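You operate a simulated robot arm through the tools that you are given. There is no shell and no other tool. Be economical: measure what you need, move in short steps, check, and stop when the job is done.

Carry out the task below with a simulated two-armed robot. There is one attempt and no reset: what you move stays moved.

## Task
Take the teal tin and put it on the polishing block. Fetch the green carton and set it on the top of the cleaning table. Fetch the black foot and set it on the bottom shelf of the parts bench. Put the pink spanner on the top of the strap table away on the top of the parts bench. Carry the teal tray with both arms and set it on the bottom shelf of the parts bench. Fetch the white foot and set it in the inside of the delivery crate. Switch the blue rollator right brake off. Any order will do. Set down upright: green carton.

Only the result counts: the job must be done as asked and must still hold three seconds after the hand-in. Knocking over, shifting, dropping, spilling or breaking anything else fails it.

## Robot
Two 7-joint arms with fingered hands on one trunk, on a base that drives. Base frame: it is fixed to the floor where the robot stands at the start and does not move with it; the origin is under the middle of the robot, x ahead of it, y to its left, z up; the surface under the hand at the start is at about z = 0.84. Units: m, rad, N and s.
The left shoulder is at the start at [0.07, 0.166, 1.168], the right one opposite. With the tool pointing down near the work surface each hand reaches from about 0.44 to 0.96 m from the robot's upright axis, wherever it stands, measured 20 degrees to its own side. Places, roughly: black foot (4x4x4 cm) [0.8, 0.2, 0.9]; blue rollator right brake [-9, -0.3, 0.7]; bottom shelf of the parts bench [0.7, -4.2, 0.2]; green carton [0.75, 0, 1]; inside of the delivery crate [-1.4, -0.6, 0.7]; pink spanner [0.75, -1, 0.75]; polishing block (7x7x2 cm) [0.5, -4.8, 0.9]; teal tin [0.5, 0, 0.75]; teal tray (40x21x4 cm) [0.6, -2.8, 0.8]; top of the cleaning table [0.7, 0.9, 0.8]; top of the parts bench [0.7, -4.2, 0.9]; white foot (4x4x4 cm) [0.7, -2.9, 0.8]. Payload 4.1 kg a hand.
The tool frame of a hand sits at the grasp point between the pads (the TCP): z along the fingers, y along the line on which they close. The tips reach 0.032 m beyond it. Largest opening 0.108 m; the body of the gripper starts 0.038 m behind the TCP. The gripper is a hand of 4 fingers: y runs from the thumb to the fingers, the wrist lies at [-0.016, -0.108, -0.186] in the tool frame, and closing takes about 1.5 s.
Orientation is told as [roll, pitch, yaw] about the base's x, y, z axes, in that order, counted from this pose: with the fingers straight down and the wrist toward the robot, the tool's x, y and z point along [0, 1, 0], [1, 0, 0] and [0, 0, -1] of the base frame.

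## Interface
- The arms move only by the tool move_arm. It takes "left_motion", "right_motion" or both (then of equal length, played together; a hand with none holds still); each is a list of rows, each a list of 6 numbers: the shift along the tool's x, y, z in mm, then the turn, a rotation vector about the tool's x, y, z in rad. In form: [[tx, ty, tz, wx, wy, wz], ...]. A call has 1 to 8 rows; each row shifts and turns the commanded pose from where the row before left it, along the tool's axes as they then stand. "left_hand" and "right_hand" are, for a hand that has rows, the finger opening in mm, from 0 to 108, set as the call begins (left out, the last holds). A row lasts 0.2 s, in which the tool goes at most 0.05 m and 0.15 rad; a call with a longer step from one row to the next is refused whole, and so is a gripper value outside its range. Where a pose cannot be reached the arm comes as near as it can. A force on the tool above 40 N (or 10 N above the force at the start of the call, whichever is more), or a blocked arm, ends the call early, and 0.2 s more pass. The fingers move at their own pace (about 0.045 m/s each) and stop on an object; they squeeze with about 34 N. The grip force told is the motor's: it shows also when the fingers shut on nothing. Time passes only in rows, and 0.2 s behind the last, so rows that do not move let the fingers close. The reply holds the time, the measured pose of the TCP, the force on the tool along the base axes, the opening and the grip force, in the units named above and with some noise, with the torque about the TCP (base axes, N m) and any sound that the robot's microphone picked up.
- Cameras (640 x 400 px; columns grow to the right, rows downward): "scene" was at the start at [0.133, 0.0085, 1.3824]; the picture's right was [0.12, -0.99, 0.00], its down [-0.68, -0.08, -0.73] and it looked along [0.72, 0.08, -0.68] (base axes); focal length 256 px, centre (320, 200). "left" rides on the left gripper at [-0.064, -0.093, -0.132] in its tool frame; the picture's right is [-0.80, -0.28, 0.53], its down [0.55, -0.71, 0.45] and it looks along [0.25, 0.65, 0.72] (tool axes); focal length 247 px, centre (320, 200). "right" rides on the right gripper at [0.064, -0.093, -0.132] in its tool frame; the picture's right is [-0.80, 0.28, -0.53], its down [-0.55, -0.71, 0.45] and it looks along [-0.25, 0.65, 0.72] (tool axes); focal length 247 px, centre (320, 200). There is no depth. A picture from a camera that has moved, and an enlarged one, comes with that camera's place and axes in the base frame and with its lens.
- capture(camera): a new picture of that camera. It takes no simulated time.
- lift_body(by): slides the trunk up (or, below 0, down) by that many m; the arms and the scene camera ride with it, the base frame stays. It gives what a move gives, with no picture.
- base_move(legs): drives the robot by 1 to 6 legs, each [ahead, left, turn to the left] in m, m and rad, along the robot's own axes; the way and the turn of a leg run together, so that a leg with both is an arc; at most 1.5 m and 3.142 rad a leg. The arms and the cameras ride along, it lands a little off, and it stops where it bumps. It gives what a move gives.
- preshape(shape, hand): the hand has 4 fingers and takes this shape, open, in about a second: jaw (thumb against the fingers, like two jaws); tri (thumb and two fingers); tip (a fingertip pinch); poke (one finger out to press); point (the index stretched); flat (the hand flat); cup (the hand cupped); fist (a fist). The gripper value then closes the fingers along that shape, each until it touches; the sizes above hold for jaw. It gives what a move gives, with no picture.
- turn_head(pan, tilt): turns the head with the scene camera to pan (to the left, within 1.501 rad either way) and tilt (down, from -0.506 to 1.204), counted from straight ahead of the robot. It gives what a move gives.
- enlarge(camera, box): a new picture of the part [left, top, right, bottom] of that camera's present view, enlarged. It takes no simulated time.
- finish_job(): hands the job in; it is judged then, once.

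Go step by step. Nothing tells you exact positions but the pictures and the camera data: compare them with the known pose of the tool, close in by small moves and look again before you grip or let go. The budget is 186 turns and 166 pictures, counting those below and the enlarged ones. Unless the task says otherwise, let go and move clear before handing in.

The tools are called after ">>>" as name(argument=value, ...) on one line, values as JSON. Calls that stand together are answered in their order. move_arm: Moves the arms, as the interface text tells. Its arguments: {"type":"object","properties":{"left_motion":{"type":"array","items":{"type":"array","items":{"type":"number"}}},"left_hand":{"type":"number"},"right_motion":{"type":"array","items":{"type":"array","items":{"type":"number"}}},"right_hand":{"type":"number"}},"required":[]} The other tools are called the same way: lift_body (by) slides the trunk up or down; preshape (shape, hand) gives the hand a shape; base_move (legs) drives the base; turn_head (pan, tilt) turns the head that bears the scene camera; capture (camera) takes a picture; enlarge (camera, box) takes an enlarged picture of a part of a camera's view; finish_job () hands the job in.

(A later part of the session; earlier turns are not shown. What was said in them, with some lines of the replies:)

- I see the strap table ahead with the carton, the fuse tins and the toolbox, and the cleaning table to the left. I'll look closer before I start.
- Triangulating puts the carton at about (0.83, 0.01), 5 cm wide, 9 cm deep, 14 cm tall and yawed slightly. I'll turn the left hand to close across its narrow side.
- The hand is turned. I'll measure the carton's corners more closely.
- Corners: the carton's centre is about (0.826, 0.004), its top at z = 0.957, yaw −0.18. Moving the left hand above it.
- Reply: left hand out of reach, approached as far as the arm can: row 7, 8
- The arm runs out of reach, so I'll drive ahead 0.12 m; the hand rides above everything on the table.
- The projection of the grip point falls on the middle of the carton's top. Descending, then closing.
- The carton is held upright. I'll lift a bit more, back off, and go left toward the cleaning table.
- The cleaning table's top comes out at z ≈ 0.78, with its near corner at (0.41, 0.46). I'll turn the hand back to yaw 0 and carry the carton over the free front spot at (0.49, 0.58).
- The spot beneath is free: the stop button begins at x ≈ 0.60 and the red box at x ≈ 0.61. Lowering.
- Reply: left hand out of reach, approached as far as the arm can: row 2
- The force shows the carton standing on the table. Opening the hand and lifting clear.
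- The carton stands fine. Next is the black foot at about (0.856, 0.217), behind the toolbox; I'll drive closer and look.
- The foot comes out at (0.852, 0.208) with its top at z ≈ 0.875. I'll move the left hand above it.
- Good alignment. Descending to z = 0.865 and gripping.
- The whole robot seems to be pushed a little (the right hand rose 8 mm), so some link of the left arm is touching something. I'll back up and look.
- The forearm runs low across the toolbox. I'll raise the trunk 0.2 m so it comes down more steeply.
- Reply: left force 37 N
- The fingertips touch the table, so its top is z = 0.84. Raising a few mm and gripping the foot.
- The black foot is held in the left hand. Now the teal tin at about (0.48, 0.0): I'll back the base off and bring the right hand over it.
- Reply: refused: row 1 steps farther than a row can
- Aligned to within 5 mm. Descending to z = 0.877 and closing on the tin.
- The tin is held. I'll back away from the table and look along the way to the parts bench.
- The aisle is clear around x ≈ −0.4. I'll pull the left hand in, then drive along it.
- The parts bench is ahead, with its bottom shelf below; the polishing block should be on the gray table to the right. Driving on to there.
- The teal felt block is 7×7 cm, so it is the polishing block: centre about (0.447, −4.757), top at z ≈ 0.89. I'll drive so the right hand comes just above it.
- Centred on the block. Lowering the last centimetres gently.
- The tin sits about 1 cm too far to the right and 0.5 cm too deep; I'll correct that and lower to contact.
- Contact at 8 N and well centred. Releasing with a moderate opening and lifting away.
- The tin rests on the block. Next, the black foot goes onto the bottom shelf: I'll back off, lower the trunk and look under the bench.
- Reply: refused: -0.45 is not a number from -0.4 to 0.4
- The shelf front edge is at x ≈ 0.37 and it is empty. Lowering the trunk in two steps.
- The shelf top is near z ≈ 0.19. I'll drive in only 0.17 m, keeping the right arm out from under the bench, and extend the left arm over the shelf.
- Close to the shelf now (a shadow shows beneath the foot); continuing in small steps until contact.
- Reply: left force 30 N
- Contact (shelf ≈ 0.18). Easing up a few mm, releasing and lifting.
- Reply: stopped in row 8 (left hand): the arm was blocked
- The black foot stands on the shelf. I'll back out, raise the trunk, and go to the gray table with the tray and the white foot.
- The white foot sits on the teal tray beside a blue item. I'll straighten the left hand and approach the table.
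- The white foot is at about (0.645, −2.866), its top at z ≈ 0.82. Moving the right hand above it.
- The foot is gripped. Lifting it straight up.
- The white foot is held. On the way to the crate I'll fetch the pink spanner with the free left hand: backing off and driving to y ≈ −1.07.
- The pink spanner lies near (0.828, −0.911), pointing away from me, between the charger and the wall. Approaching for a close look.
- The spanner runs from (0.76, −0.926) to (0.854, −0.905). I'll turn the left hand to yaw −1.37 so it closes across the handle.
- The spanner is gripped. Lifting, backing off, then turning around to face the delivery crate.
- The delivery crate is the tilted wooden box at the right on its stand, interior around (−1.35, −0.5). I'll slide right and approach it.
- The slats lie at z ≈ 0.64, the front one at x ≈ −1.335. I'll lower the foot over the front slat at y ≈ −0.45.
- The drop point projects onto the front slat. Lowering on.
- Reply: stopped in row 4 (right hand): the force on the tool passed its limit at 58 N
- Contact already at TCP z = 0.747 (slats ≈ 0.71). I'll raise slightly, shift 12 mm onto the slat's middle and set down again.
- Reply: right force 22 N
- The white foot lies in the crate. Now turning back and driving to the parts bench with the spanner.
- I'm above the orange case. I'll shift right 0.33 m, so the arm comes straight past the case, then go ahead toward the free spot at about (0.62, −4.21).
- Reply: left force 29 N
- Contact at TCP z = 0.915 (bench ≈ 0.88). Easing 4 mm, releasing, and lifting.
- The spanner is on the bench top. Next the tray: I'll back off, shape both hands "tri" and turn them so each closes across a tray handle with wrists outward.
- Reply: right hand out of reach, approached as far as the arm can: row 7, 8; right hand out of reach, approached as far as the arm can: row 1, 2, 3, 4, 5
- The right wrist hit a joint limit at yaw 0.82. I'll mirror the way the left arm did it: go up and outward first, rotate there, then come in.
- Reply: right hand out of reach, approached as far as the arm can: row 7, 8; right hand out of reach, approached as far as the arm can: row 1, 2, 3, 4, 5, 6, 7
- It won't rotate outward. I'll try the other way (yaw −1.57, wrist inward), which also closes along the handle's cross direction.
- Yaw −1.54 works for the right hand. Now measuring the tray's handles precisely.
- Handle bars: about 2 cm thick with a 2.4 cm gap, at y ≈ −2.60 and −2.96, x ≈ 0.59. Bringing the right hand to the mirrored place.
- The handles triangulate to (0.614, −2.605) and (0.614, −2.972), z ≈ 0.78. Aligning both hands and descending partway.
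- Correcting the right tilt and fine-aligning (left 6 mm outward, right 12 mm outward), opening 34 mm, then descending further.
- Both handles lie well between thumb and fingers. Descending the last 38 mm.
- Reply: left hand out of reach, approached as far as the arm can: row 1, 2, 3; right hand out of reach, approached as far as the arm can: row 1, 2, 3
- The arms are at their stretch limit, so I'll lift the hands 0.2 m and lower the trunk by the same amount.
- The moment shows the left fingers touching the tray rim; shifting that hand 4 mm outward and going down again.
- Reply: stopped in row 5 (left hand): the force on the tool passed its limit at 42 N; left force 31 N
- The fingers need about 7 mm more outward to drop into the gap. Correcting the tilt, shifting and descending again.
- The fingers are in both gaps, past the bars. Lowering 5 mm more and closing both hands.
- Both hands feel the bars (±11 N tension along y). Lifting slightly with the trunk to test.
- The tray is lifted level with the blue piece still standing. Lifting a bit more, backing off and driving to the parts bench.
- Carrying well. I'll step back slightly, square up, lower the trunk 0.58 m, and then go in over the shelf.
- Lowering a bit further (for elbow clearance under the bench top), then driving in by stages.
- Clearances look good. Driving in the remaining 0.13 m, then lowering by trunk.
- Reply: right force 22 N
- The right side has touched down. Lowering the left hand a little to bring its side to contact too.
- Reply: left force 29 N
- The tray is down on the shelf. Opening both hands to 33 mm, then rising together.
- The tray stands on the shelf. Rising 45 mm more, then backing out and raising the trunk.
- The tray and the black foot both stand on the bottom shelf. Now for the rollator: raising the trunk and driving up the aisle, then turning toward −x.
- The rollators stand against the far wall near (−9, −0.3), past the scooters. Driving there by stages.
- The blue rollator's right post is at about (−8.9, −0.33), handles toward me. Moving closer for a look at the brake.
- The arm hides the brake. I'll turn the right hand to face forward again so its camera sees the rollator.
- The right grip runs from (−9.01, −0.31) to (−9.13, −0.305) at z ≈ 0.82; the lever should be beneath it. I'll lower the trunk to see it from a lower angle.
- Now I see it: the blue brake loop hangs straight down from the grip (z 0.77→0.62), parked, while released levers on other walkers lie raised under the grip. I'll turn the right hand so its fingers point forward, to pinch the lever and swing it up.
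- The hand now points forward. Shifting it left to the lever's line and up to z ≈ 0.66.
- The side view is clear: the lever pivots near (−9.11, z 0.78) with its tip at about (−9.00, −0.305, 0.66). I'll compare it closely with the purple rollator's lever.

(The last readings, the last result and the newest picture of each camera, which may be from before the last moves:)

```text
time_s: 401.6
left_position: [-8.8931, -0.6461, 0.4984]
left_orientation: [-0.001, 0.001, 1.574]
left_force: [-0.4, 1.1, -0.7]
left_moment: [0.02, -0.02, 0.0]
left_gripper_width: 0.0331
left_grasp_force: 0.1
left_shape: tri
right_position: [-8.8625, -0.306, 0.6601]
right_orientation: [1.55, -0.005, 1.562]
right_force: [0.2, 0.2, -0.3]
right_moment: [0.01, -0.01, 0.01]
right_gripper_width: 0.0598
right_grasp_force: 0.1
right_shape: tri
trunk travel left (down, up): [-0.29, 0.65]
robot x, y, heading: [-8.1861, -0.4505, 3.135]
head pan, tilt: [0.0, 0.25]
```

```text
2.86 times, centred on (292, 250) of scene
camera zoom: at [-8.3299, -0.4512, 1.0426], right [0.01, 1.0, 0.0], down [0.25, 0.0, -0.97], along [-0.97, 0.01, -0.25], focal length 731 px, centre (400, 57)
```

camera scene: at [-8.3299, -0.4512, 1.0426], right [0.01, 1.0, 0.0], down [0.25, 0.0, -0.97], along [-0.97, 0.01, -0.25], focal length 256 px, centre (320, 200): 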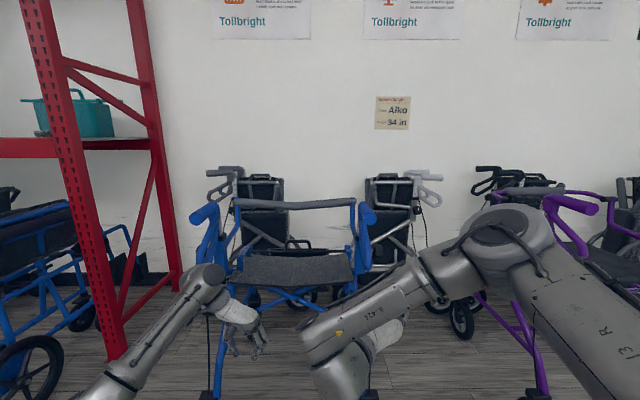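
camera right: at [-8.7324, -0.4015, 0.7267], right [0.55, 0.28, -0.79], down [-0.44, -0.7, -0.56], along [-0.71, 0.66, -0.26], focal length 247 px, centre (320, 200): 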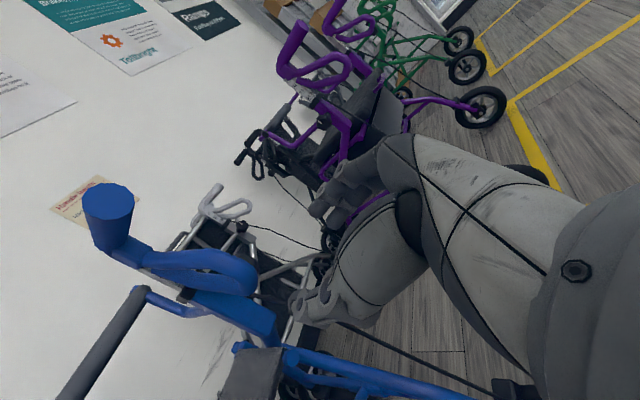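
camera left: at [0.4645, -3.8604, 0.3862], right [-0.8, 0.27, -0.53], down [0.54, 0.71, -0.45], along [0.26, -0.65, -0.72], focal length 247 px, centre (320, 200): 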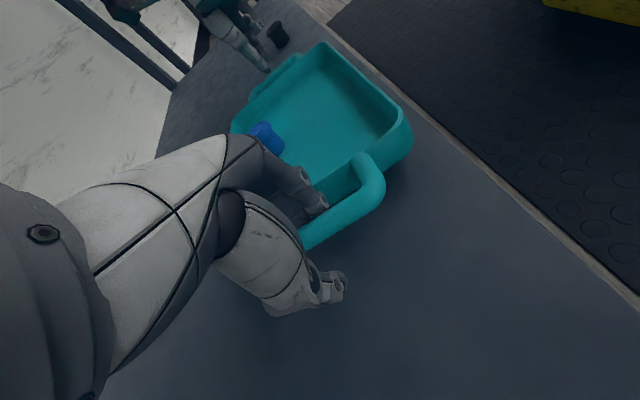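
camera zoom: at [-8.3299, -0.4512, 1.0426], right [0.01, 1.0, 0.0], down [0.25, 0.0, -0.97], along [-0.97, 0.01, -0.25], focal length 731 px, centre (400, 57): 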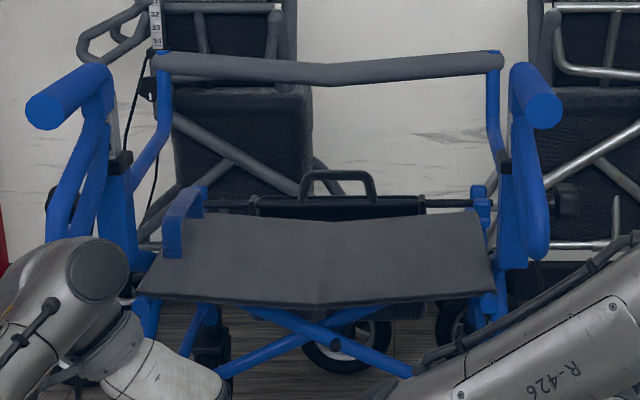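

All levers sit at similar angles, so I'll rely on feel: pinch the lever's tip and move it gently. Advancing the hand around the tip.

>>> move_arm(right_motion=[[3, 0, 40, 0, 0, 0], [3, 0, 40, 0, 0, 0], [0, 0, 40, 0, 0, 0], [0, 0, 0, 0, 0, 0]])

>>> capture(camera="right")

```text
time_s: 402.6
left_position: [-8.8939, -0.6457, 0.5001]
left_orientation: [0.0, 0.001, 1.571]
left_force: [0.3, 0.4, -0.2]
left_moment: [-0.01, 0.01, 0.0]
left_gripper_width: 0.0334
left_grasp_force: 0.0
left_shape: tri
right_position: [-8.9819, -0.3071, 0.6646]
right_orientation: [1.55, -0.003, 1.561]
right_force: [-0.4, 0.0, 0.1]
right_moment: [0.0, -0.02, -0.02]
right_gripper_width: 0.06
right_grasp_force: 0.1
right_shape: tri
trunk travel left (down, up): [-0.29, 0.65]
robot x, y, heading: [-8.1864, -0.4518, 3.135]
head pan, tilt: [0.0, 0.25]
```

```text
12 pictures are left
camera right: at [-8.8528, -0.4029, 0.7314], right [0.55, 0.28, -0.79], down [-0.44, -0.7, -0.56], along [-0.71, 0.66, -0.26], focal length 247 px, centre (320, 200)
```

right: 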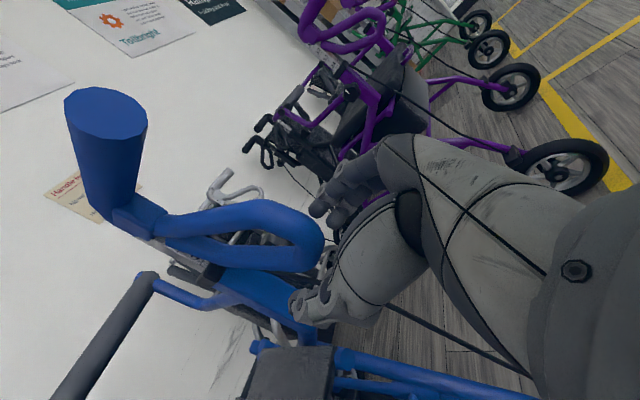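

The lever tip is right between thumb and fingers. Advancing 20 mm and closing.

>>> move_arm(right_motion=[[0, 0, 20, 0, 0, 0], [0, 0, 0, 0, 0, 0]])

>>> move_arm(right_motion=[[0, 0, 0, 0, 0, 0], [0, 0, 0, 0, 0, 0], [0, 0, 0, 0, 0, 0], [0, 0, 0, 0, 0, 0], [0, 0, 0, 0, 0, 0], [0, 0, 0, 0, 0, 0]], right_hand=0)

>>> capture(camera="right")

```text
time_s: 403.2
left_position: [-8.894, -0.6462, 0.499]
left_orientation: [0.0, 0.001, 1.573]
left_force: [-0.2, 0.2, -0.1]
left_moment: [0.01, 0.01, -0.02]
left_gripper_width: 0.0333
left_grasp_force: 0.0
left_shape: tri
right_position: [-9.0029, -0.3083, 0.6645]
right_orientation: [1.552, -0.004, 1.561]
right_force: [-0.5, 0.3, -0.1]
right_moment: [0.03, -0.01, 0.01]
right_gripper_width: 0.0599
right_grasp_force: 0.1
right_shape: tri
trunk travel left (down, up): [-0.29, 0.65]
robot x, y, heading: [-8.1895, -0.4533, 3.131]
head pan, tilt: [0.0, 0.25]
```

```text
time_s: 404.6
left_position: [-8.8928, -0.646, 0.499]
left_orientation: [-0.001, -0.003, 1.573]
left_force: [-0.4, -0.7, 0.6]
left_moment: [0.01, -0.02, -0.02]
left_gripper_width: 0.0329
left_grasp_force: 0.1
left_shape: tri
right_position: [-9.0031, -0.3097, 0.6648]
right_orientation: [1.551, -0.005, 1.563]
right_force: [-2.9, -5.4, 1.8]
right_moment: [0.02, 0.0, -0.05]
right_gripper_width: 0.0
right_grasp_force: 34.5
right_shape: tri
trunk travel left (down, up): [-0.29, 0.65]
robot x, y, heading: [-8.187, -0.4488, 3.136]
head pan, tilt: [0.0, 0.25]
```

```text
11 pictures are left
camera right: at [-8.873, -0.4032, 0.7311], right [0.55, 0.28, -0.79], down [-0.44, -0.7, -0.56], along [-0.71, 0.66, -0.26], focal length 247 px, centre (320, 200)
```

right: 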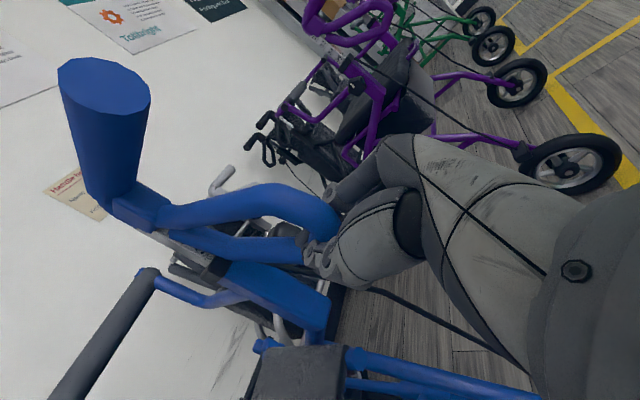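

Gripped. Now pulling the tip gently up and back along its arc, watching force and sound.

>>> move_arm(right_motion=[[6, 0, -5, 0, 0, 0], [6, 0, -5, 0, 0, 0], [0, 0, 0, 0, 0, 0]])

```text
time_s: 405.4
left_position: [-8.8933, -0.6465, 0.4987]
left_orientation: [0.0, -0.001, 1.573]
left_force: [0.5, 0.4, 0.0]
left_moment: [0.01, -0.03, 0.0]
left_gripper_width: 0.0333
left_grasp_force: 0.0
left_shape: tri
right_position: [-8.9921, -0.3075, 0.6758]
right_orientation: [1.55, -0.003, 1.564]
right_force: [-5.3, -10.5, 1.5]
right_moment: [0.04, -0.07, -0.05]
right_gripper_width: 0.0001
right_grasp_force: 33.4
right_shape: tri
trunk travel left (down, up): [-0.29, 0.65]
robot x, y, heading: [-8.1843, -0.45, 3.138]
head pan, tilt: [0.0, 0.25]
```

>>> move_arm(right_motion=[[7, 0, -4, 0, 0, 0], [7, 0, -4, 0, 0, 0], [7, 0, -3, 0, 0, 0], [0, 0, 0, 0, 0, 0]])

>>> capture(camera="right")

```text
time_s: 406.4
left_position: [-8.8927, -0.6461, 0.4985]
left_orientation: [0.0, -0.003, 1.572]
left_force: [-0.3, 0.4, 0.1]
left_moment: [0.01, -0.01, 0.0]
left_gripper_width: 0.0329
left_grasp_force: 0.0
left_shape: tri
right_position: [-8.9805, -0.3076, 0.6972]
right_orientation: [1.551, -0.007, 1.565]
right_force: [1.2, -12.0, -1.1]
right_moment: [0.06, -0.06, -0.04]
right_gripper_width: 0.0
right_grasp_force: 34.0
right_shape: tri
trunk travel left (down, up): [-0.29, 0.65]
robot x, y, heading: [-8.1902, -0.4487, 3.137]
head pan, tilt: [0.0, 0.25]
```

```text
10 pictures are left
camera right: at [-8.8515, -0.402, 0.7638], right [0.55, 0.28, -0.79], down [-0.44, -0.7, -0.56], along [-0.71, 0.66, -0.26], focal length 247 px, centre (320, 200)
```

right: 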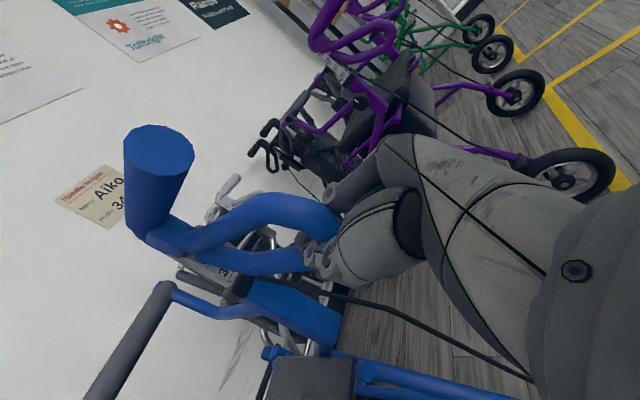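

The lever follows the hand with little resistance. Continuing up to its end stop.

>>> move_arm(right_motion=[[9, 0, -5, 0, 0, 0], [9, 0, -4, 0, 0, 0], [9, 0, -3, 0, 0, 0], [0, 0, 0, 0, 0, 0]])

```text
time_s: 407.4
left_position: [-8.8933, -0.6458, 0.4993]
left_orientation: [0.0, -0.002, 1.571]
left_force: [-0.2, 0.5, 0.7]
left_moment: [0.02, -0.01, 0.0]
left_gripper_width: 0.0329
left_grasp_force: 0.0
left_shape: tri
right_position: [-8.9702, -0.3075, 0.7229]
right_orientation: [1.551, -0.005, 1.561]
right_force: [-1.7, -11.7, 0.1]
right_moment: [0.0, 0.01, -0.02]
right_gripper_width: 0.0
right_grasp_force: 33.9
right_shape: tri
trunk travel left (down, up): [-0.29, 0.65]
robot x, y, heading: [-8.1868, -0.4501, 3.133]
head pan, tilt: [0.0, 0.25]
```

>>> move_arm(right_motion=[[8, 0, -2, 0, 0, 0], [8, 0, -1, 0, 0, 0], [0, 0, 0, 0, 0, 0]])

>>> capture(camera="right")

```text
time_s: 408.2
left_position: [-8.8931, -0.6459, 0.4984]
left_orientation: [-0.001, -0.002, 1.572]
left_force: [0.6, -0.3, -0.4]
left_moment: [-0.02, -0.04, 0.02]
left_gripper_width: 0.0333
left_grasp_force: 0.1
left_shape: tri
right_position: [-8.9679, -0.3068, 0.7384]
right_orientation: [1.551, -0.004, 1.562]
right_force: [0.2, -8.3, -2.6]
right_moment: [0.02, 0.06, -0.06]
right_gripper_width: 0.0
right_grasp_force: 34.5
right_shape: tri
trunk travel left (down, up): [-0.29, 0.65]
robot x, y, heading: [-8.1843, -0.4483, 3.135]
head pan, tilt: [0.0, 0.25]
```

```text
9 pictures are left
camera right: at [-8.8379, -0.4015, 0.8063], right [0.55, 0.28, -0.79], down [-0.44, -0.7, -0.56], along [-0.71, 0.66, -0.26], focal length 247 px, centre (320, 200)
```

right: 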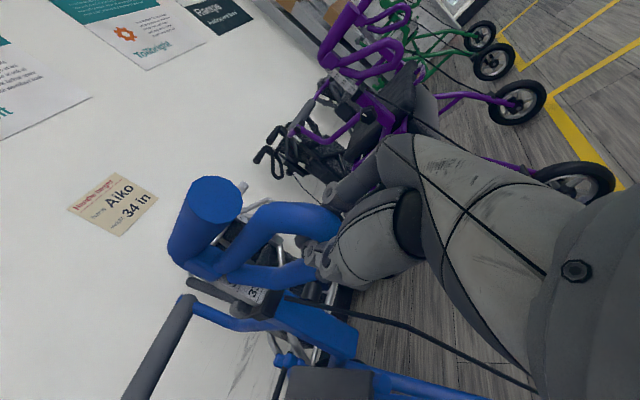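

>>> move_arm(right_motion=[[7, 0, 0, 0, 0, 0], [7, 0, 0, 0, 0, 0], [0, 0, 0, 0, 0, 0]])

```text
time_s: 409.0
left_position: [-8.8941, -0.6462, 0.4988]
left_orientation: [0.0, -0.002, 1.573]
left_force: [-1.1, -0.1, -0.2]
left_moment: [0.0, 0.03, 0.0]
left_gripper_width: 0.0331
left_grasp_force: 0.1
left_shape: tri
right_position: [-8.9673, -0.3064, 0.7538]
right_orientation: [1.551, -0.004, 1.563]
right_force: [0.9, -6.1, -1.7]
right_moment: [0.06, 0.05, -0.06]
right_gripper_width: 0.0
right_grasp_force: 34.4
right_shape: tri
trunk travel left (down, up): [-0.29, 0.65]
robot x, y, heading: [-8.1861, -0.4468, 3.137]
head pan, tilt: [0.0, 0.25]
```

Let me release and back away slightly to see whether the lever stays raised.

>>> move_arm(right_motion=[[0, 0, 0, 0, 0, 0], [0, 0, 0, 0, 0, 0], [0, 0, 0, 0, 0, 0], [0, 0, 0, 0, 0, 0], [0, 0, 0, 0, 0, 0], [0, 0, -40, 0, 0, 0], [0, 0, -40, 0, 0, 0], [0, 0, 0, 0, 0, 0]], right_hand=60)

>>> capture(camera="right")

```text
time_s: 410.8
left_position: [-8.8926, -0.6463, 0.4988]
left_orientation: [0.0, 0.0, 1.573]
left_force: [-0.3, -0.1, -0.4]
left_moment: [-0.01, 0.01, 0.0]
left_gripper_width: 0.033
left_grasp_force: 0.2
left_shape: tri
right_position: [-8.8867, -0.3068, 0.755]
right_orientation: [1.552, -0.003, 1.561]
right_force: [0.5, 0.9, -0.5]
right_moment: [-0.01, -0.01, -0.03]
right_gripper_width: 0.0596
right_grasp_force: 0.1
right_shape: tri
trunk travel left (down, up): [-0.29, 0.65]
robot x, y, heading: [-8.1892, -0.4511, 3.134]
head pan, tilt: [0.0, 0.25]
```

```text
8 pictures are left
camera right: at [-8.7567, -0.4014, 0.8216], right [0.55, 0.28, -0.79], down [-0.44, -0.7, -0.56], along [-0.71, 0.66, -0.26], focal length 247 px, centre (320, 200)
```

right: 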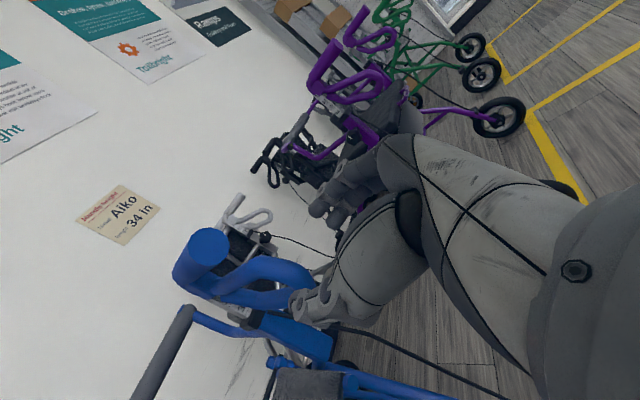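

The lever stays raised (about −14°). I'll back away and compare it with the left brake.

>>> base_move(legs=[[-0.3, 0, 0]])

>>> move_arm(left_motion=[[0, 0, 40, 0, 0, 0], [0, 0, 40, 0, 0, 0]], right_motion=[[0, 45, 0, 0, 0, 0], [0, 45, 0, 0, 0, 0]])

>>> turn_head(pan=0.05, tilt=0.2)

>>> enlarge(camera="scene", box=[200, 160, 400, 285])

```text
time_s: 412.8
left_position: [-8.5979, -0.6474, 0.4994]
left_orientation: [0.001, -0.001, 1.573]
left_force: [0.5, 0.8, -0.9]
left_moment: [0.0, -0.03, 0.01]
left_gripper_width: 0.0332
left_grasp_force: 0.1
left_shape: tri
right_position: [-8.5906, -0.3079, 0.7555]
right_orientation: [1.551, -0.004, 1.563]
right_force: [-0.3, 0.6, 0.3]
right_moment: [-0.02, -0.02, 0.02]
right_gripper_width: 0.0599
right_grasp_force: 0.1
right_shape: tri
trunk travel left (down, up): [-0.29, 0.65]
robot x, y, heading: [-7.8931, -0.4536, 3.136]
head pan, tilt: [0.0, 0.25]
```

```text
time_s: 413.4
left_position: [-8.5971, -0.6475, 0.4197]
left_orientation: [-0.002, 0.001, 1.572]
left_force: [0.0, 0.3, 0.9]
left_moment: [0.0, -0.02, 0.02]
left_gripper_width: 0.0331
left_grasp_force: 0.1
left_shape: tri
right_position: [-8.5924, -0.2204, 0.7555]
right_orientation: [1.549, -0.004, 1.564]
right_force: [-0.5, 0.4, 0.2]
right_moment: [-0.02, 0.0, 0.0]
right_gripper_width: 0.0601
right_grasp_force: 0.0
right_shape: tri
trunk travel left (down, up): [-0.29, 0.65]
robot x, y, heading: [-7.89, -0.4533, 3.143]
head pan, tilt: [0.0, 0.25]
```

```text
time_s: 414.1
left_position: [-8.5971, -0.6453, 0.4206]
left_orientation: [0.0, 0.001, 1.573]
left_force: [-0.3, 1.0, 0.5]
left_moment: [0.04, 0.01, 0.02]
left_gripper_width: 0.0332
left_grasp_force: 0.0
left_shape: tri
right_position: [-8.5925, -0.2202, 0.756]
right_orientation: [1.551, -0.003, 1.562]
right_force: [-0.1, 0.3, -0.2]
right_moment: [-0.03, -0.01, 0.0]
right_gripper_width: 0.0599
right_grasp_force: 0.1
right_shape: tri
trunk travel left (down, up): [-0.29, 0.65]
robot x, y, heading: [-7.8912, -0.4518, 3.134]
head pan, tilt: [0.051, 0.201]
```

```text
3.20 times, centred on (300, 222) of scene
camera zoom: at [-8.0335, -0.4577, 1.0473], right [-0.04, 1.0, 0.0], down [0.2, 0.01, -0.98], along [-0.98, -0.04, -0.2], focal length 819 px, centre (384, 128)
```

zoom: 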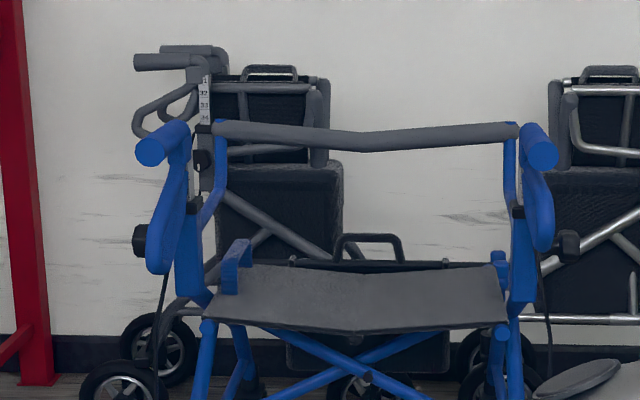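

The left brake hangs at the original parked angle, and the right one is clearly raised. To be sure it reaches its end stop, I'll come in from below with closed fingers and push it up until resistance.

>>> move_arm(right_motion=[[-35, -43, 0, 0, 0, 0], [-35, -44, 0, 0, 0, 0], [0, 0, 0, 0, 0, 0], [0, 0, 0, 0, 0, 0], [0, 0, 0, 0, 0, 0]], right_hand=0)

>>> base_move(legs=[[0.3, 0, 0]])

>>> move_arm(right_motion=[[0, 0, 45, 0, 0, 0], [0, 0, 45, 0, 0, 0], [0, 0, 0, 0, 0, 0]])

>>> capture(camera="right")

```text
refused: row 1 steps farther than a row can; nothing moved
```

```text
time_s: 416.1
left_position: [-8.8968, -0.6473, 0.42]
left_orientation: [0.0, -0.001, 1.573]
left_force: [0.2, -0.2, -0.1]
left_moment: [0.01, -0.01, 0.0]
left_gripper_width: 0.0331
left_grasp_force: 0.0
left_shape: tri
right_position: [-8.8924, -0.2203, 0.7551]
right_orientation: [1.55, -0.004, 1.566]
right_force: [-0.8, 0.2, -0.5]
right_moment: [-0.01, 0.02, -0.01]
right_gripper_width: 0.0599
right_grasp_force: 0.1
right_shape: tri
trunk travel left (down, up): [-0.29, 0.65]
robot x, y, heading: [-8.1915, -0.4525, 3.139]
head pan, tilt: [0.051, 0.201]
```

```text
time_s: 416.9
left_position: [-8.8955, -0.6465, 0.4209]
left_orientation: [-0.001, 0.001, 1.575]
left_force: [-0.2, -0.1, 0.4]
left_moment: [0.0, -0.01, -0.04]
left_gripper_width: 0.0331
left_grasp_force: 0.3
left_shape: tri
right_position: [-8.9836, -0.2207, 0.754]
right_orientation: [1.551, -0.003, 1.567]
right_force: [0.1, 1.1, 0.9]
right_moment: [-0.03, 0.02, 0.01]
right_gripper_width: 0.06
right_grasp_force: 0.0
right_shape: tri
trunk travel left (down, up): [-0.29, 0.65]
robot x, y, heading: [-8.1897, -0.451, 3.138]
head pan, tilt: [0.051, 0.201]
```

```text
6 pictures are left
camera right: at [-8.8533, -0.3141, 0.8211], right [0.55, 0.28, -0.79], down [-0.44, -0.7, -0.56], along [-0.71, 0.65, -0.26], focal length 247 px, centre (320, 200)
```

right: 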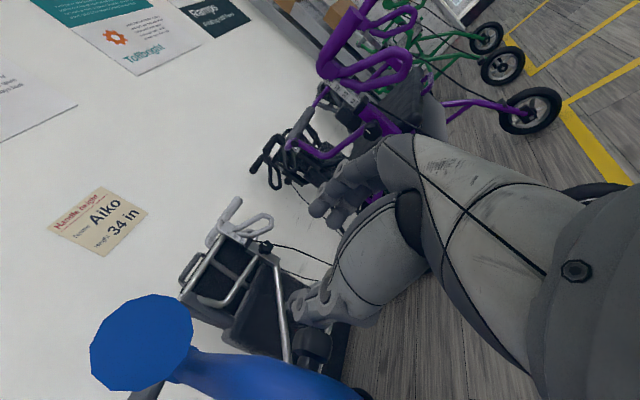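

The shift was refused, so the hand came in beside the lever without touching. Retreating and repeating it properly.

>>> move_arm(right_motion=[[0, 0, -45, 0, 0, 0], [0, 0, -45, 0, 0, 0], [-35, 0, 0, 0, 0, 0], [-40, 0, 0, 0, 0, 0], [0, -43, 0, 0, 0, 0], [0, -43, 0, 0, 0, 0], [0, 0, 0, 0, 0, 0]], right_hand=0)

>>> move_arm(right_motion=[[0, 0, 45, 0, 0, 0], [0, 0, 40, 0, 0, 0], [0, 0, 0, 0, 0, 0]])

>>> move_arm(right_motion=[[10, 0, 0, 0, 0, 0], [10, 0, 0, 0, 0, 0], [10, 0, 0, 0, 0, 0], [0, 0, 0, 0, 0, 0]])

>>> capture(camera="right")

```text
time_s: 418.5
left_position: [-8.8958, -0.6451, 0.4207]
left_orientation: [0.001, -0.001, 1.575]
left_force: [0.6, 0.2, -0.3]
left_moment: [-0.01, 0.0, -0.02]
left_gripper_width: 0.0331
left_grasp_force: 0.1
left_shape: tri
right_position: [-8.8885, -0.3058, 0.6796]
right_orientation: [1.551, -0.005, 1.564]
right_force: [-0.1, 0.2, -0.9]
right_moment: [0.02, 0.02, -0.01]
right_gripper_width: 0.0
right_grasp_force: 34.4
right_shape: tri
trunk travel left (down, up): [-0.29, 0.65]
robot x, y, heading: [-8.1904, -0.4522, 3.136]
head pan, tilt: [0.051, 0.201]
```

```text
time_s: 419.3
left_position: [-8.896, -0.646, 0.42]
left_orientation: [0.0, 0.0, 1.575]
left_force: [0.0, -1.1, 0.8]
left_moment: [0.01, 0.02, -0.04]
left_gripper_width: 0.0331
left_grasp_force: 0.0
left_shape: tri
right_position: [-8.9752, -0.3057, 0.6774]
right_orientation: [1.551, -0.003, 1.567]
right_force: [0.7, -1.0, -1.3]
right_moment: [0.02, 0.0, 0.02]
right_gripper_width: 0.0002
right_grasp_force: 33.8
right_shape: tri
trunk travel left (down, up): [-0.29, 0.65]
robot x, y, heading: [-8.1926, -0.4536, 3.139]
head pan, tilt: [0.051, 0.201]
```

```text
time_s: 420.3
left_position: [-8.8967, -0.6467, 0.4194]
left_orientation: [0.0, 0.0, 1.574]
left_force: [0.0, 0.0, 0.2]
left_moment: [0.0, 0.01, -0.01]
left_gripper_width: 0.0331
left_grasp_force: 0.0
left_shape: tri
right_position: [-8.9761, -0.306, 0.7076]
right_orientation: [1.549, -0.003, 1.565]
right_force: [2.4, -1.1, -5.1]
right_moment: [0.07, 0.1, 0.03]
right_gripper_width: 0.0
right_grasp_force: 33.5
right_shape: tri
trunk travel left (down, up): [-0.29, 0.65]
robot x, y, heading: [-8.1843, -0.4528, 3.139]
head pan, tilt: [0.051, 0.201]
```

```text
5 pictures are left
camera right: at [-8.8466, -0.3999, 0.7743], right [0.55, 0.28, -0.78], down [-0.44, -0.7, -0.56], along [-0.71, 0.65, -0.26], focal length 247 px, centre (320, 200)
```

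right: 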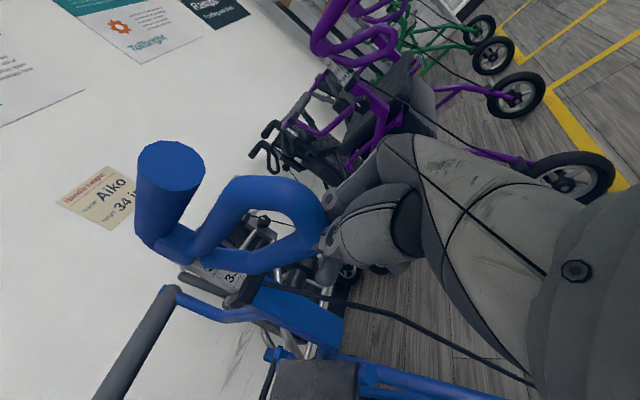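

In contact from below (−5 N). Pushing up further to the stop.

>>> move_arm(right_motion=[[8, 0, 0, 0, 0, 0], [8, 0, 0, 0, 0, 0], [0, 0, 0, 0, 0, 0]])

>>> move_arm(right_motion=[[8, 0, 0, 0, 0, 0], [8, 0, 0, 0, 0, 0], [0, 0, 0, 0, 0, 0]])

```text
time_s: 421.1
left_position: [-8.8963, -0.6458, 0.4202]
left_orientation: [-0.001, -0.001, 1.574]
left_force: [0.9, 0.1, -0.2]
left_moment: [0.01, -0.02, 0.0]
left_gripper_width: 0.0332
left_grasp_force: 0.0
left_shape: tri
right_position: [-8.9764, -0.3051, 0.7237]
right_orientation: [1.548, -0.003, 1.565]
right_force: [0.7, -3.1, -3.4]
right_moment: [0.06, 0.07, -0.07]
right_gripper_width: 0.0001
right_grasp_force: 33.7
right_shape: tri
trunk travel left (down, up): [-0.29, 0.65]
robot x, y, heading: [-8.1921, -0.4518, 3.136]
head pan, tilt: [0.051, 0.201]
```

```text
time_s: 421.9
left_position: [-8.8972, -0.6465, 0.4188]
left_orientation: [-0.001, -0.001, 1.573]
left_force: [0.6, -0.5, -0.1]
left_moment: [0.0, 0.01, 0.0]
left_gripper_width: 0.0332
left_grasp_force: 0.1
left_shape: tri
right_position: [-8.9781, -0.3063, 0.7376]
right_orientation: [1.548, -0.003, 1.566]
right_force: [0.3, -3.2, -14.8]
right_moment: [0.15, 0.3, -0.06]
right_gripper_width: 0.0001
right_grasp_force: 33.6
right_shape: tri
trunk travel left (down, up): [-0.29, 0.65]
robot x, y, heading: [-8.1913, -0.451, 3.142]
head pan, tilt: [0.051, 0.201]
```

>>> move_arm(right_motion=[[4, 0, 0, 0, 0, 0], [3, 0, 0, 0, 0, 0], [0, 0, 0, 0, 0, 0]])

>>> enlarge(camera="right", box=[120, 130, 360, 280])

```text
time_s: 422.7
left_position: [-8.8974, -0.6475, 0.4179]
left_orientation: [-0.003, -0.002, 1.574]
left_force: [-0.1, -0.4, -0.1]
left_moment: [0.05, 0.03, -0.01]
left_gripper_width: 0.033
left_grasp_force: 0.1
left_shape: tri
right_position: [-8.9799, -0.3083, 0.7458]
right_orientation: [1.547, -0.006, 1.567]
right_force: [-6.7, -16.6, -17.1]
right_moment: [0.23, 0.38, -0.5]
right_gripper_width: 0.0
right_grasp_force: 34.4
right_shape: tri
trunk travel left (down, up): [-0.29, 0.65]
robot x, y, heading: [-8.1923, -0.4485, 3.145]
head pan, tilt: [0.051, 0.201]
```

```text
2.67 times, centred on (240, 205) of right
camera zoom: at [-8.8493, -0.4022, 0.8126], right [0.55, 0.29, -0.78], down [-0.44, -0.7, -0.56], along [-0.71, 0.65, -0.26], focal length 659 px, centre (533, 187)
```

zoom: 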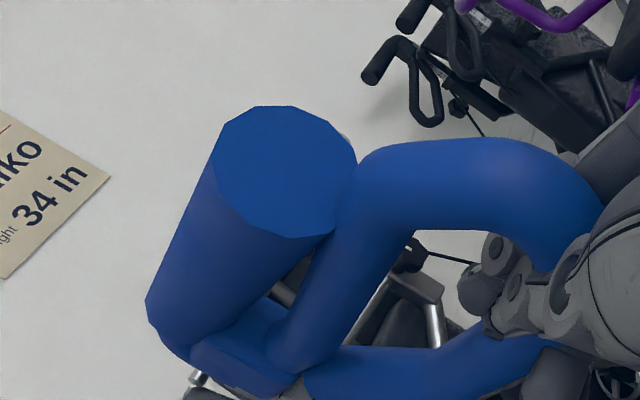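

The lever is now right up under the grip (stop reached). Easing 3 mm and withdrawing straight back carefully.

>>> move_arm(right_motion=[[-4, 0, 0, 0, 0, 0], [0, 0, -15, 0, 0, 0], [0, 0, -15, 0, 0, 0], [0, 0, 0, 0, 0, 0]])

```text
time_s: 423.3
left_position: [-8.8985, -0.6482, 0.4175]
left_orientation: [-0.003, -0.001, 1.577]
left_force: [1.1, -0.9, -0.3]
left_moment: [-0.04, 0.01, 0.03]
left_gripper_width: 0.0332
left_grasp_force: 0.0
left_shape: tri
right_position: [-8.9702, -0.3087, 0.7424]
right_orientation: [1.548, -0.004, 1.572]
right_force: [-24.9, -8.2, -8.2]
right_moment: [0.08, -0.08, -0.2]
right_gripper_width: 0.0001
right_grasp_force: 33.8
right_shape: tri
trunk travel left (down, up): [-0.29, 0.65]
robot x, y, heading: [-8.1922, -0.4505, 3.138]
head pan, tilt: [0.051, 0.201]
stopped in row 3 (right hand): the force on the tool passed its limit at 42 N (the readings are from after the stop); the commanded pose is now the measured one
```

The fingers are hooked through the loop; relieving forward, opening in place, then withdrawing.

>>> move_arm(right_motion=[[0, 0, 6, 0, 0, 0], [0, 0, 0, 0, 0, 0], [0, 0, 0, 0, 0, 0], [0, 0, 0, 0, 0, 0], [0, 0, 0, 0, 0, 0], [0, 0, 0, 0, 0, 0]], right_hand=60)

>>> move_arm(right_motion=[[0, 0, -12, 0, 0, 0], [0, 0, -20, 0, 0, 0], [0, 0, -30, 0, 0, 0], [0, 0, -40, 0, 0, 0], [0, 0, 0, 0, 0, 0]])

```text
time_s: 424.7
left_position: [-8.8961, -0.6469, 0.4208]
left_orientation: [0.001, 0.0, 1.576]
left_force: [0.0, -0.7, -0.1]
left_moment: [0.01, -0.01, 0.0]
left_gripper_width: 0.033
left_grasp_force: 0.2
left_shape: tri
right_position: [-8.9729, -0.3068, 0.7459]
right_orientation: [1.553, -0.003, 1.569]
right_force: [6.8, 0.1, -7.1]
right_moment: [0.0, -0.04, 0.03]
right_gripper_width: 0.0601
right_grasp_force: 0.1
right_shape: tri
trunk travel left (down, up): [-0.29, 0.65]
robot x, y, heading: [-8.1889, -0.4529, 3.138]
head pan, tilt: [0.051, 0.201]
```

```text
time_s: 425.9
left_position: [-8.8974, -0.6461, 0.42]
left_orientation: [0.0, 0.0, 1.574]
left_force: [0.1, 0.4, 0.0]
left_moment: [0.0, 0.01, 0.02]
left_gripper_width: 0.0329
left_grasp_force: 0.0
left_shape: tri
right_position: [-8.8718, -0.309, 0.7487]
right_orientation: [1.556, -0.003, 1.57]
right_force: [1.0, -0.4, -0.2]
right_moment: [-0.02, 0.0, -0.02]
right_gripper_width: 0.0597
right_grasp_force: 0.1
right_shape: tri
trunk travel left (down, up): [-0.29, 0.65]
robot x, y, heading: [-8.1894, -0.4517, 3.136]
head pan, tilt: [0.051, 0.201]
```

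The hand is free. Backing off and taking a look at the lever and the rollator.

>>> base_move(legs=[[-0.35, 0, 0]])

>>> move_arm(right_motion=[[-20, 40, 0, 0, 0, 0], [-20, 40, 0, 0, 0, 0], [0, 0, 0, 0, 0, 0]])

>>> enlarge(camera="scene", box=[200, 160, 400, 285])

```text
time_s: 428.2
left_position: [-8.5453, -0.6473, 0.42]
left_orientation: [0.0, 0.001, 1.574]
left_force: [-0.1, -0.3, -0.1]
left_moment: [0.03, -0.01, -0.01]
left_gripper_width: 0.0333
left_grasp_force: 0.0
left_shape: tri
right_position: [-8.5211, -0.3078, 0.7488]
right_orientation: [1.556, -0.004, 1.568]
right_force: [-0.1, 0.6, 0.3]
right_moment: [0.01, -0.05, 0.0]
right_gripper_width: 0.06
right_grasp_force: 0.1
right_shape: tri
trunk travel left (down, up): [-0.29, 0.65]
robot x, y, heading: [-7.8407, -0.4569, 3.136]
head pan, tilt: [0.051, 0.201]
```

```text
time_s: 429.0
left_position: [-8.5449, -0.648, 0.4198]
left_orientation: [0.0, -0.001, 1.574]
left_force: [-0.2, -1.4, -0.3]
left_moment: [-0.04, 0.02, -0.02]
left_gripper_width: 0.0332
left_grasp_force: 0.1
left_shape: tri
right_position: [-8.5216, -0.2285, 0.7093]
right_orientation: [1.554, -0.003, 1.568]
right_force: [0.1, 0.3, -0.6]
right_moment: [-0.01, 0.03, -0.01]
right_gripper_width: 0.0596
right_grasp_force: 0.1
right_shape: tri
trunk travel left (down, up): [-0.29, 0.65]
robot x, y, heading: [-7.8411, -0.4496, 3.133]
head pan, tilt: [0.051, 0.201]
```

```text
3.20 times, centred on (300, 222) of scene
camera zoom: at [-7.9826, -0.4579, 1.0473], right [-0.05, 1.0, 0.0], down [0.2, 0.01, -0.98], along [-0.98, -0.05, -0.2], focal length 819 px, centre (384, 128)
```

zoom: 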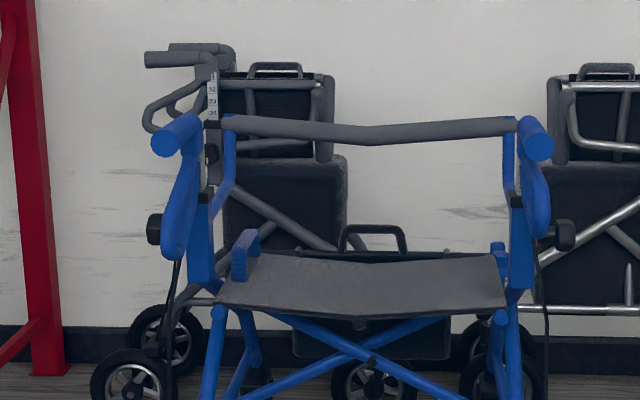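

The right brake lever now stays up against its stop, the left one is unchanged, and both hands are clear. Handing in.

>>> finish_job()

```text
The job is handed in.
```

I finished all seven tasks and handed the job in. The one I'm least sure of is the rollator brake.

- **Rollator brake:** I raised the blue rollator's right lever from its hanging position to its upper stop, and it stayed up. I took "up" to mean off. I heard no click and saw no marking to confirm that. The left lever was not touched.
- **Teal tin:** on the polishing block.
- **Green carton:** upright on the cleaning table.
- **Black foot and teal tray:** on the bottom shelf of the parts bench. I carried the tray with both arms, and the blue piece it held was still standing on it.
- **Pink spanner:** on the top of the parts bench.
- **White foot:** inside the delivery crate.

I saw nothing knocked over or dropped along the way. While I was fetching the black foot, the left arm briefly pressed on something near the toolbox. The toolbox looked unmoved afterwards.
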